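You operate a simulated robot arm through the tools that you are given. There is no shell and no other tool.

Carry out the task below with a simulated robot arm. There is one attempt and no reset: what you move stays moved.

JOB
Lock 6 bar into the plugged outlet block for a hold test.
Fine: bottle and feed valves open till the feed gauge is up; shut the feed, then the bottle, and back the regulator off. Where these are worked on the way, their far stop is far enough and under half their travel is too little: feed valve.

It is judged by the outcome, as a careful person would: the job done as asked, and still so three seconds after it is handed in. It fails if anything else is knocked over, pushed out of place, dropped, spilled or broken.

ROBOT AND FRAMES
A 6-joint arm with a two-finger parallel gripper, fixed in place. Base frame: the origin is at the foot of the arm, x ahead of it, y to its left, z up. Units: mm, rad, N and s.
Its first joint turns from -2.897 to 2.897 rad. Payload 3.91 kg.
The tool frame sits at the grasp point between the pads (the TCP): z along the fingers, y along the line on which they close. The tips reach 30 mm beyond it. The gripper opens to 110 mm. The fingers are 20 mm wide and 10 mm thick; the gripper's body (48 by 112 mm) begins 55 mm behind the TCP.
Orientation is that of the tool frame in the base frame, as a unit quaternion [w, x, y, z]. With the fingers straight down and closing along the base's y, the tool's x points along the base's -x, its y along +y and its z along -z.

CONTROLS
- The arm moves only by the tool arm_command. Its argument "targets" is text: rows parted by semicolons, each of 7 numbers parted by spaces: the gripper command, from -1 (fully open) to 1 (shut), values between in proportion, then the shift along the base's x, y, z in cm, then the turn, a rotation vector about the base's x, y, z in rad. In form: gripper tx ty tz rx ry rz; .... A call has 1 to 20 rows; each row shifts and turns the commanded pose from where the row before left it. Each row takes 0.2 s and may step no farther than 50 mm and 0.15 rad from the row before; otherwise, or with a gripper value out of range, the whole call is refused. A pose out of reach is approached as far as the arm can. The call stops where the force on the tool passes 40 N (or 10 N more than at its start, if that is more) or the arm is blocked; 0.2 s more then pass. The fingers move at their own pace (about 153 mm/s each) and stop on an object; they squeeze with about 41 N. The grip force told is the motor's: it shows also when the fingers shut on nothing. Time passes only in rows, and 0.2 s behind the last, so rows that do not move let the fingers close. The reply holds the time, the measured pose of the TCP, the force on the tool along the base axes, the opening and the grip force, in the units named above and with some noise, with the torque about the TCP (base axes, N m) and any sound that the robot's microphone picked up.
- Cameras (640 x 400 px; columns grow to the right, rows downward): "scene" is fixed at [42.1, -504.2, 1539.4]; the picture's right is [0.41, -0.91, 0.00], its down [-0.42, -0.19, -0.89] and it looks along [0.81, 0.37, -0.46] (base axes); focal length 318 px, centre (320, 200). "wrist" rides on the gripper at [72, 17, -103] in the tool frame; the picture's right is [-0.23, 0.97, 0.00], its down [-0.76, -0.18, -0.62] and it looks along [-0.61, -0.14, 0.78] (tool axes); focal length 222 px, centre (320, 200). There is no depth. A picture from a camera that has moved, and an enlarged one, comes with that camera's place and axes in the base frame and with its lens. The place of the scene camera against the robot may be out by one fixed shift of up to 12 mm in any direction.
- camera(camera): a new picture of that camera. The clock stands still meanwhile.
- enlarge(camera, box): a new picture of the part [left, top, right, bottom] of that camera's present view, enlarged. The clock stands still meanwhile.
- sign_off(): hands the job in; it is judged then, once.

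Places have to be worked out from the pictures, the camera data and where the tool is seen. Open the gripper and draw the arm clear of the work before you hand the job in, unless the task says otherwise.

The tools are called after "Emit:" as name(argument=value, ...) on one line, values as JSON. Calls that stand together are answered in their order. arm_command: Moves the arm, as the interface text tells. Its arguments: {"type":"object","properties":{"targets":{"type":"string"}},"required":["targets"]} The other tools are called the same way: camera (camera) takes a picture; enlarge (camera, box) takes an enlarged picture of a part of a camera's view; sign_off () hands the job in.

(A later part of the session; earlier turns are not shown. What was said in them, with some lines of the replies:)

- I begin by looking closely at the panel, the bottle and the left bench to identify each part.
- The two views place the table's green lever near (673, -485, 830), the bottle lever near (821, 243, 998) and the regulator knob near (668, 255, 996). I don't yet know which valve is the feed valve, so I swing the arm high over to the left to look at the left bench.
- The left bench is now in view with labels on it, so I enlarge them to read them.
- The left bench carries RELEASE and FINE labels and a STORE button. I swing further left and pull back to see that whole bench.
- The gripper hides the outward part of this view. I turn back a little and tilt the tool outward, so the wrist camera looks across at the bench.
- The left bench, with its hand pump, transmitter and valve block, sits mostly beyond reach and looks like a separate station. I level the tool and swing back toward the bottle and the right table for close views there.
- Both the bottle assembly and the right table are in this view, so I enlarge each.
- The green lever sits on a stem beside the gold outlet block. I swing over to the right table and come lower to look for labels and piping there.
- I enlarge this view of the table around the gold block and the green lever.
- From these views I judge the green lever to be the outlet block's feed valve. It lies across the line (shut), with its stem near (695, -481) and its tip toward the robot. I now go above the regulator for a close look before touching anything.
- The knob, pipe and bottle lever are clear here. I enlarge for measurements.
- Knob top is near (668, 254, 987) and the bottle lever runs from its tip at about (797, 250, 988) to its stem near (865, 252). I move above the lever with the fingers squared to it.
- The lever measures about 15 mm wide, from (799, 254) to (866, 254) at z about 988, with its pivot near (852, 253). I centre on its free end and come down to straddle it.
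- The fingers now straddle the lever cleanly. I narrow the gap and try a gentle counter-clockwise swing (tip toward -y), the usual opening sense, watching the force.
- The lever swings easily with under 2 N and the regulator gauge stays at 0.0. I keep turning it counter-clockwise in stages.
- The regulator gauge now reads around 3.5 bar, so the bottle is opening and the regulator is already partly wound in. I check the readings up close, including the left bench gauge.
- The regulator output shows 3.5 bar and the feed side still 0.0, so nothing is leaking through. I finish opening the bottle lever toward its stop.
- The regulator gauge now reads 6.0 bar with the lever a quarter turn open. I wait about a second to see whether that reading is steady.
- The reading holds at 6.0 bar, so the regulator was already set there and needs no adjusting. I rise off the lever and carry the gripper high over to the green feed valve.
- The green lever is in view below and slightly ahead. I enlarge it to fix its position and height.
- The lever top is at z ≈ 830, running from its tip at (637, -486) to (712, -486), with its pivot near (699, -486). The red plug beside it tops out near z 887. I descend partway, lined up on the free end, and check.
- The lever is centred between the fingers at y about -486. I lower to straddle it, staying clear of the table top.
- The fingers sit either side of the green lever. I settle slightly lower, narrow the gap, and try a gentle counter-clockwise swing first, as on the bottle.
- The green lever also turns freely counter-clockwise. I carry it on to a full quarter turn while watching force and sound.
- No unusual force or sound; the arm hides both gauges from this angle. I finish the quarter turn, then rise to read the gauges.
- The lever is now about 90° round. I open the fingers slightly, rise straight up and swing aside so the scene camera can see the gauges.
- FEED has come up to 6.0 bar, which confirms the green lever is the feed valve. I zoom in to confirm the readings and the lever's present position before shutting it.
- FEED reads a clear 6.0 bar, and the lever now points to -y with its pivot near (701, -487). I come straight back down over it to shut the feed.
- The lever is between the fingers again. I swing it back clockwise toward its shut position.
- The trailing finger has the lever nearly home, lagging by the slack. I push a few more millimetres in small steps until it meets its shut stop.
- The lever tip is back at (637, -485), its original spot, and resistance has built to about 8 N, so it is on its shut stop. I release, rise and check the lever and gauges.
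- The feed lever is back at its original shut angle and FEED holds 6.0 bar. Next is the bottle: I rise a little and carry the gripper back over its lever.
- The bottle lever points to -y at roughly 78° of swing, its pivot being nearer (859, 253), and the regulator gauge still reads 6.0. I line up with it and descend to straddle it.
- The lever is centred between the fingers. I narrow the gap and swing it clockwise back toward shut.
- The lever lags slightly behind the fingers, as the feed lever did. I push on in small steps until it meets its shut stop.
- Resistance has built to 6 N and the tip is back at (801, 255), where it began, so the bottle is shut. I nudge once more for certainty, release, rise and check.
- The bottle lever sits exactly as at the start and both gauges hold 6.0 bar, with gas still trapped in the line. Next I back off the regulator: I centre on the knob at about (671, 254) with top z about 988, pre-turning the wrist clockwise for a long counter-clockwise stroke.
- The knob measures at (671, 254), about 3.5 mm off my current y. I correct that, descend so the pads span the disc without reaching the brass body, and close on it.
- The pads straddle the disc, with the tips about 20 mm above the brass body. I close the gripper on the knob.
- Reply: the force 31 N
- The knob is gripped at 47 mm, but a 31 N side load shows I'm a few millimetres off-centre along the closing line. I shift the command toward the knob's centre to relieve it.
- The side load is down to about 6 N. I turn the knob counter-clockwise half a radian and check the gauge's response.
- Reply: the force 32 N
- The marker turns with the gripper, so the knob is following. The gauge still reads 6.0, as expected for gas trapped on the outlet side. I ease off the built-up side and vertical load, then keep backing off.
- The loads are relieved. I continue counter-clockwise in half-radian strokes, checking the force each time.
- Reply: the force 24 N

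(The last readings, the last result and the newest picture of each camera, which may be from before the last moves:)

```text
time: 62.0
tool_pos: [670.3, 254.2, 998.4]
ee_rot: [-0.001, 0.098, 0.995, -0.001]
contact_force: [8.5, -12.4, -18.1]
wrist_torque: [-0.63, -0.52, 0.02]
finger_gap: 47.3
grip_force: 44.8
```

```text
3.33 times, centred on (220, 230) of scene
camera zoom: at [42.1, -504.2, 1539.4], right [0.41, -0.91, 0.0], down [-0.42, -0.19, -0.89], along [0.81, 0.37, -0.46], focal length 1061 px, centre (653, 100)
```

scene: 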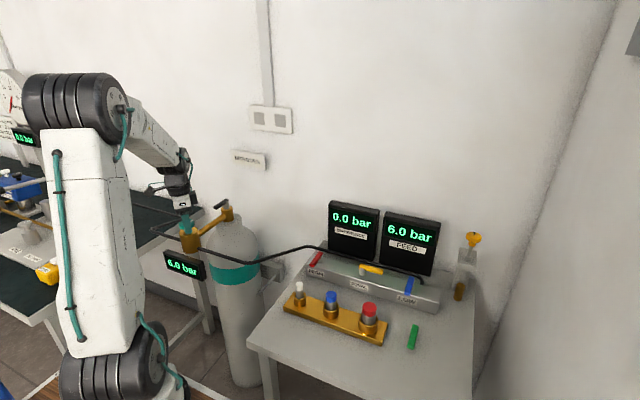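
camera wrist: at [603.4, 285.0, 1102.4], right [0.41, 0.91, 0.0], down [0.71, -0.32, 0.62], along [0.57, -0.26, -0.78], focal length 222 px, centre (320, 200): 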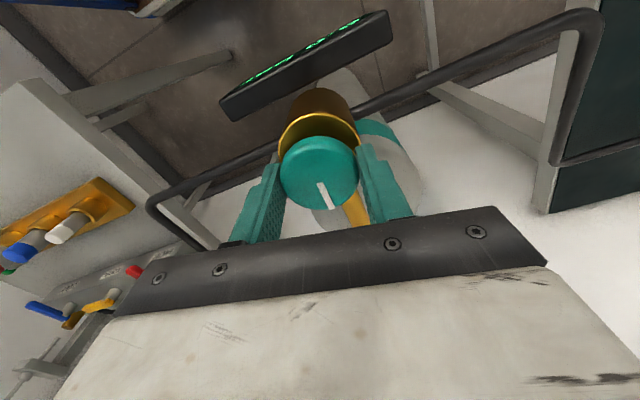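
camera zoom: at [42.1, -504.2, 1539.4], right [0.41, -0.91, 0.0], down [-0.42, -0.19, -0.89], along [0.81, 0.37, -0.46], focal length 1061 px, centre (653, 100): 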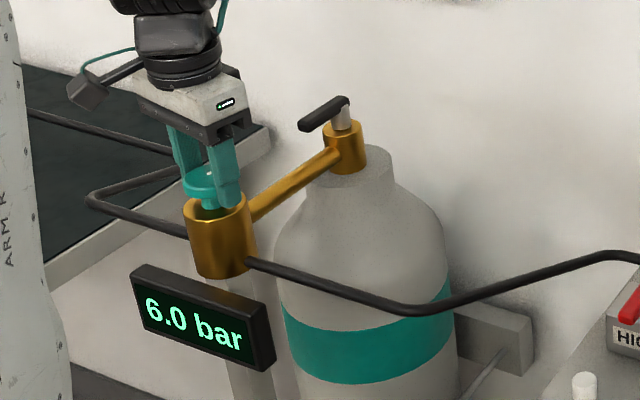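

It turns freely with no twist resistance; a bit over 1 rad is backed off so far. I relieve the side load again and continue counter-clockwise.

Emit:
arm_command(targets="1 0.08 -0.12 -0.18 0 0 0; 1 0 0 0 0 0 0.1; 1 0 0 0 0 0 0.1; 1 0 0 0 0 0 0.1; 1 0 0 0 0 0 0.1; 1 0 0 0 0 0 0.1")

```text
time: 63.4
tool_pos: [671.7, 255.3, 998.7]
ee_rot: [0.001, -0.152, 0.988, 0.0]
contact_force: [0.0, 1.9, -2.7]
wrist_torque: [0.08, 0.06, -1.11]
finger_gap: 47.8
grip_force: 45.2
```

A twist load of about 1.1 N m has appeared, which suggests the knob has reached its back-off stop. I check the marker against the fingers for slip.

Emit:
camera(camera="wrist")

Emit:
enlarge(camera="scene", box=[150, 170, 290, 290])

Emit:
enlarge(camera="scene", box=[290, 190, 490, 360])

```text
taken
camera wrist: at [597.7, 249.2, 1102.3], right [-0.07, 1.0, 0.0], down [0.78, 0.06, 0.62], along [0.62, 0.05, -0.78], focal length 222 px, centre (320, 200)
```

wrist: 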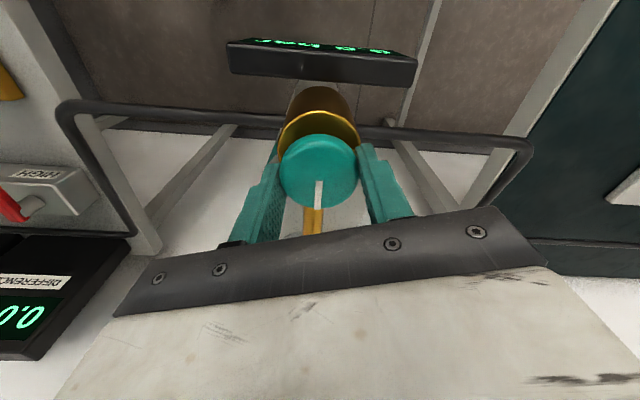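

```text
3.33 times, centred on (220, 230) of scene
camera zoom: at [42.1, -504.2, 1539.4], right [0.41, -0.91, 0.0], down [-0.42, -0.19, -0.89], along [0.81, 0.37, -0.46], focal length 1061 px, centre (653, 100)
```

zoom: 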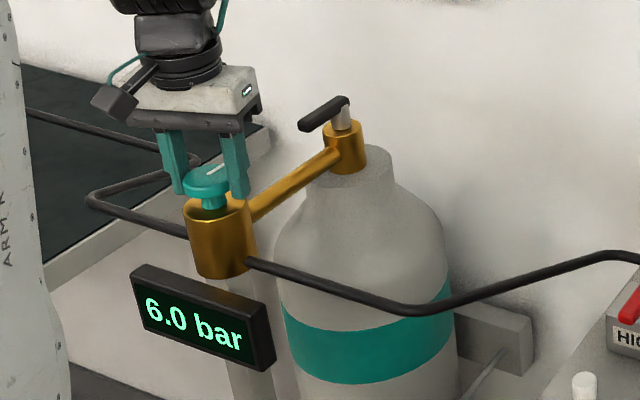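

```text
2.35 times, centred on (390, 275) of scene
camera zoom: at [42.1, -504.2, 1539.4], right [0.41, -0.91, 0.0], down [-0.42, -0.19, -0.89], along [0.81, 0.37, -0.46], focal length 749 px, centre (155, 24)
```

zoom: 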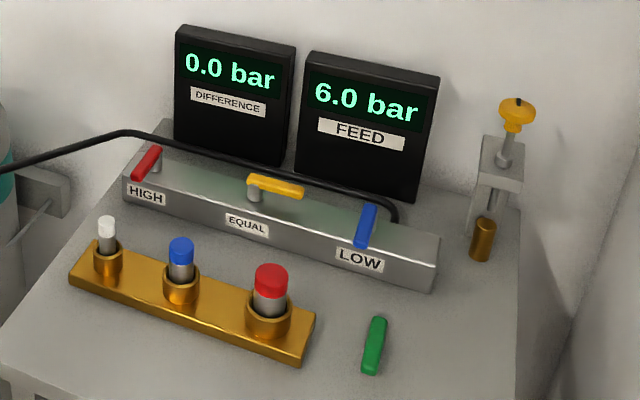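

Relative to the fingers the marker has slipped: the knob itself turned about 60° and then stopped firmly, its marker now pointing straight at +x. That is its back-off stop. FEED still holds 6.0 bar, so I release the knob and rise clear.

Emit:
arm_command(targets="0 0 0 0 0 0 0; -0.3 0 0 0 0 0 0; -0.3 0 0 0 0 0 0; -0.3 0 0 3 0 0 0; -0.3 0 0 4.5 0 0 0; -0.3 0 0 4.5 0 0 0; -0.3 0 0 4 0 0 0")

Emit:
camera(camera="wrist")

Emit:
enlarge(camera="wrist", box=[240, 30, 400, 230])

Emit:
enlarge(camera="scene", box=[150, 170, 290, 290])

```text
time: 65.0
tool_pos: [673.1, 253.8, 1159.2]
ee_rot: [0.0, -0.151, 0.989, 0.001]
contact_force: [-0.2, 1.0, -0.1]
wrist_torque: [-0.03, 0.0, -0.02]
finger_gap: 71.4
grip_force: 0.1
```

```text
taken
camera wrist: at [599.7, 247.5, 1263.1], right [-0.07, 1.0, 0.0], down [0.78, 0.06, 0.62], along [0.62, 0.04, -0.78], focal length 222 px, centre (320, 200)
```

wrist: 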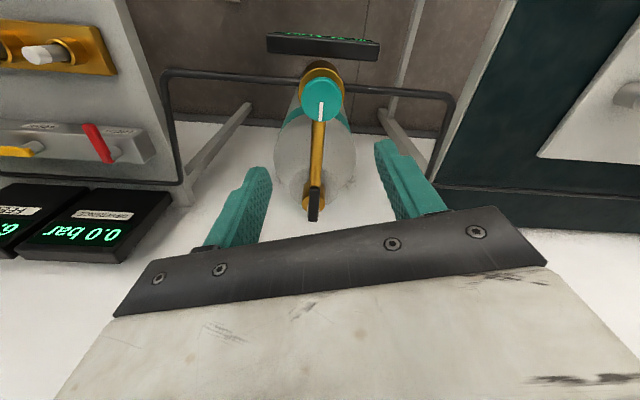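

```text
2.00 times, centred on (320, 130) of wrist
camera zoom: at [599.7, 247.5, 1263.1], right [-0.07, 1.0, 0.0], down [0.78, 0.06, 0.62], along [0.62, 0.04, -0.78], focal length 444 px, centre (320, 340)
```

zoom: 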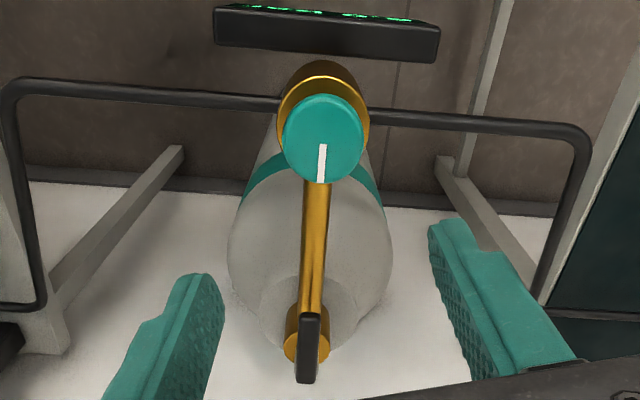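

```text
3.33 times, centred on (220, 230) of scene
camera zoom: at [42.1, -504.2, 1539.4], right [0.41, -0.91, 0.0], down [-0.42, -0.19, -0.89], along [0.81, 0.37, -0.46], focal length 1061 px, centre (653, 100)
```

zoom: 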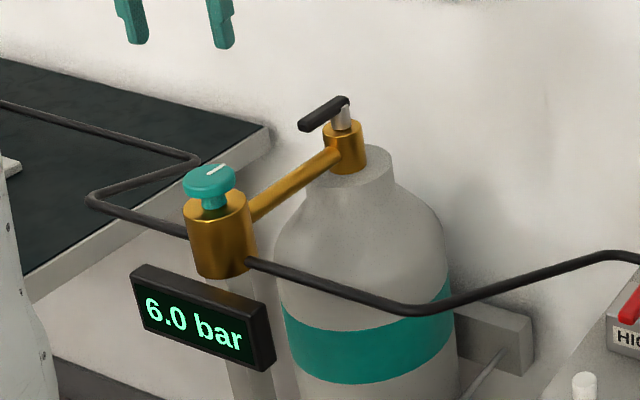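

The knob's marker rests at its stop, and the bottle lever sits as it began, shut. I open the gripper fully, withdraw to the starting area well clear, and then recheck everything.

Emit:
arm_command(targets="-1 0 0 4 0 0 0; -1 -1.24 -4.09 1.3 0 0 -0.038; -1 -1.24 -4.09 1.3 0 0 -0.038; -1 -1.24 -4.09 1.3 0 0 -0.038; -1 -1.24 -4.09 1.3 0 0 -0.038; -1 -1.24 -4.09 1.3 0 0 -0.038; -1 -1.24 -4.09 1.3 0 0 -0.038; -1 -1.24 -4.09 1.3 0 0 -0.038; -1 -1.24 -4.09 1.3 0 0 -0.038; -1 0 0 0 0 0 0; -1 0 0 0 0 0 0; -1 0 0 0 0 0 0; -1 0 0 0 0 0 0; -1 0 0 0 0 0 0")

Emit:
camera(camera="scene")

Emit:
enlarge(camera="scene", box=[290, 190, 490, 360])

Emit:
enlarge(camera="scene", box=[140, 180, 300, 300])

Emit:
camera(camera="wrist")

```text
time: 68.0
tool_pos: [571.0, -70.7, 1301.1]
ee_rot: [0.0, 0.001, 1.0, 0.0]
contact_force: [0.0, 0.0, 0.0]
wrist_torque: [-0.02, 0.01, 0.01]
finger_gap: 109.9
grip_force: 0.1
```

```text
taken
```

scene: 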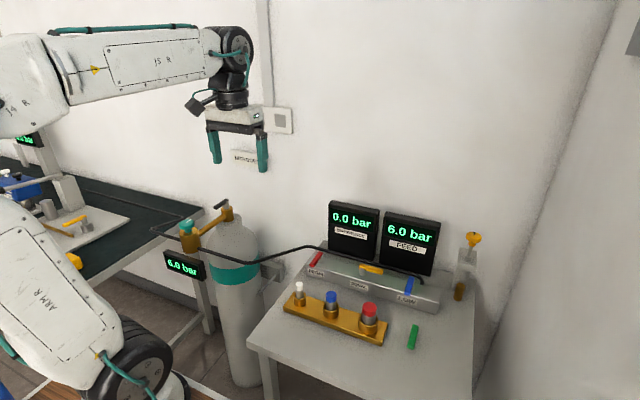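

```text
2.35 times, centred on (390, 275) of scene
camera zoom: at [42.1, -504.2, 1539.4], right [0.41, -0.91, 0.0], down [-0.42, -0.19, -0.89], along [0.81, 0.37, -0.46], focal length 749 px, centre (155, 24)
```

zoom: 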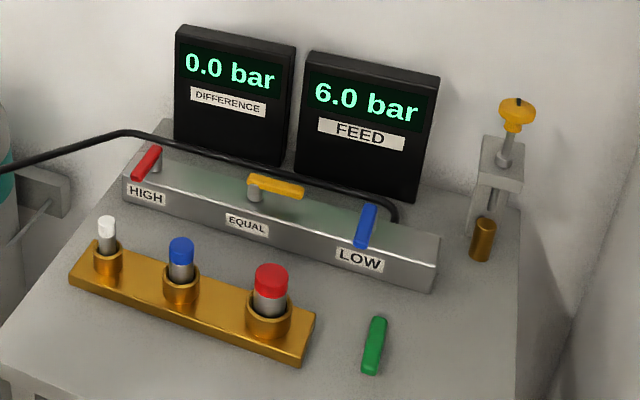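

```text
3.33 times, centred on (220, 240) of scene
camera zoom: at [42.1, -504.2, 1539.4], right [0.41, -0.91, 0.0], down [-0.42, -0.19, -0.89], along [0.81, 0.37, -0.46], focal length 1061 px, centre (653, 67)
```

zoom: 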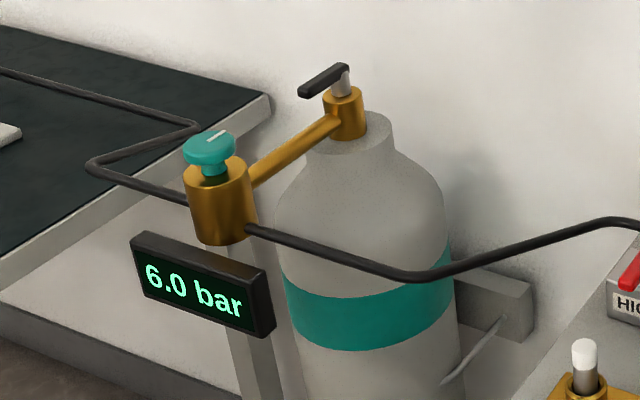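

```text
taken
camera wrist: at [499.2, -54.2, 1405.1], right [0.23, 0.97, 0.0], down [0.76, -0.18, 0.62], along [0.61, -0.14, -0.78], focal length 222 px, centre (320, 200)
```

wrist: 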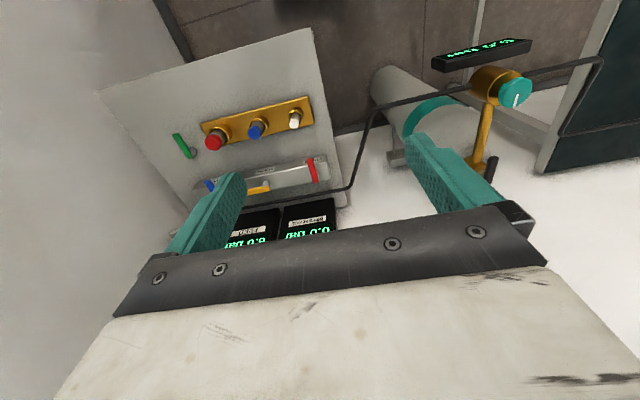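

FEED has held 6.0 bar for about 28 s since the feed was shut. The feed and bottle levers are on their shut stops, the regulator knob is at its back-off stop, nothing else has moved, and the arm is clear with the gripper open, so I hand the job in. The regulator gauge still shows 6.0, which I take to be gas trapped between the two shut valves.

Emit:
sign_off()

```text
The job is handed in.
```

The outlet block is locked at 6.0 bar. The FEED gauge has held that reading for about 28 s since I shut the feed valve.

- **Pressurising:** I opened the bottle lever, and the regulator gauge settled at 6.0 bar with no adjustment. I then turned the green feed lever about a quarter turn, and FEED came up to 6.0 bar.
- **Shutting off:** I shut the feed first, then the bottle. Both levers are back on their original shut stops.
- **Regulator:** I turned the knob about 60° counter-clockwise until it hit a firm stop. I took counter-clockwise as the back-off direction by convention. With the bottle shut, the gauge could not confirm it.
- **Trapped gas:** The regulator gauge still reads 6.0 bar. I take this to be gas held in the line between the two shut valves.

I didn't touch anything else. The arm is clear of the work with the gripper open.
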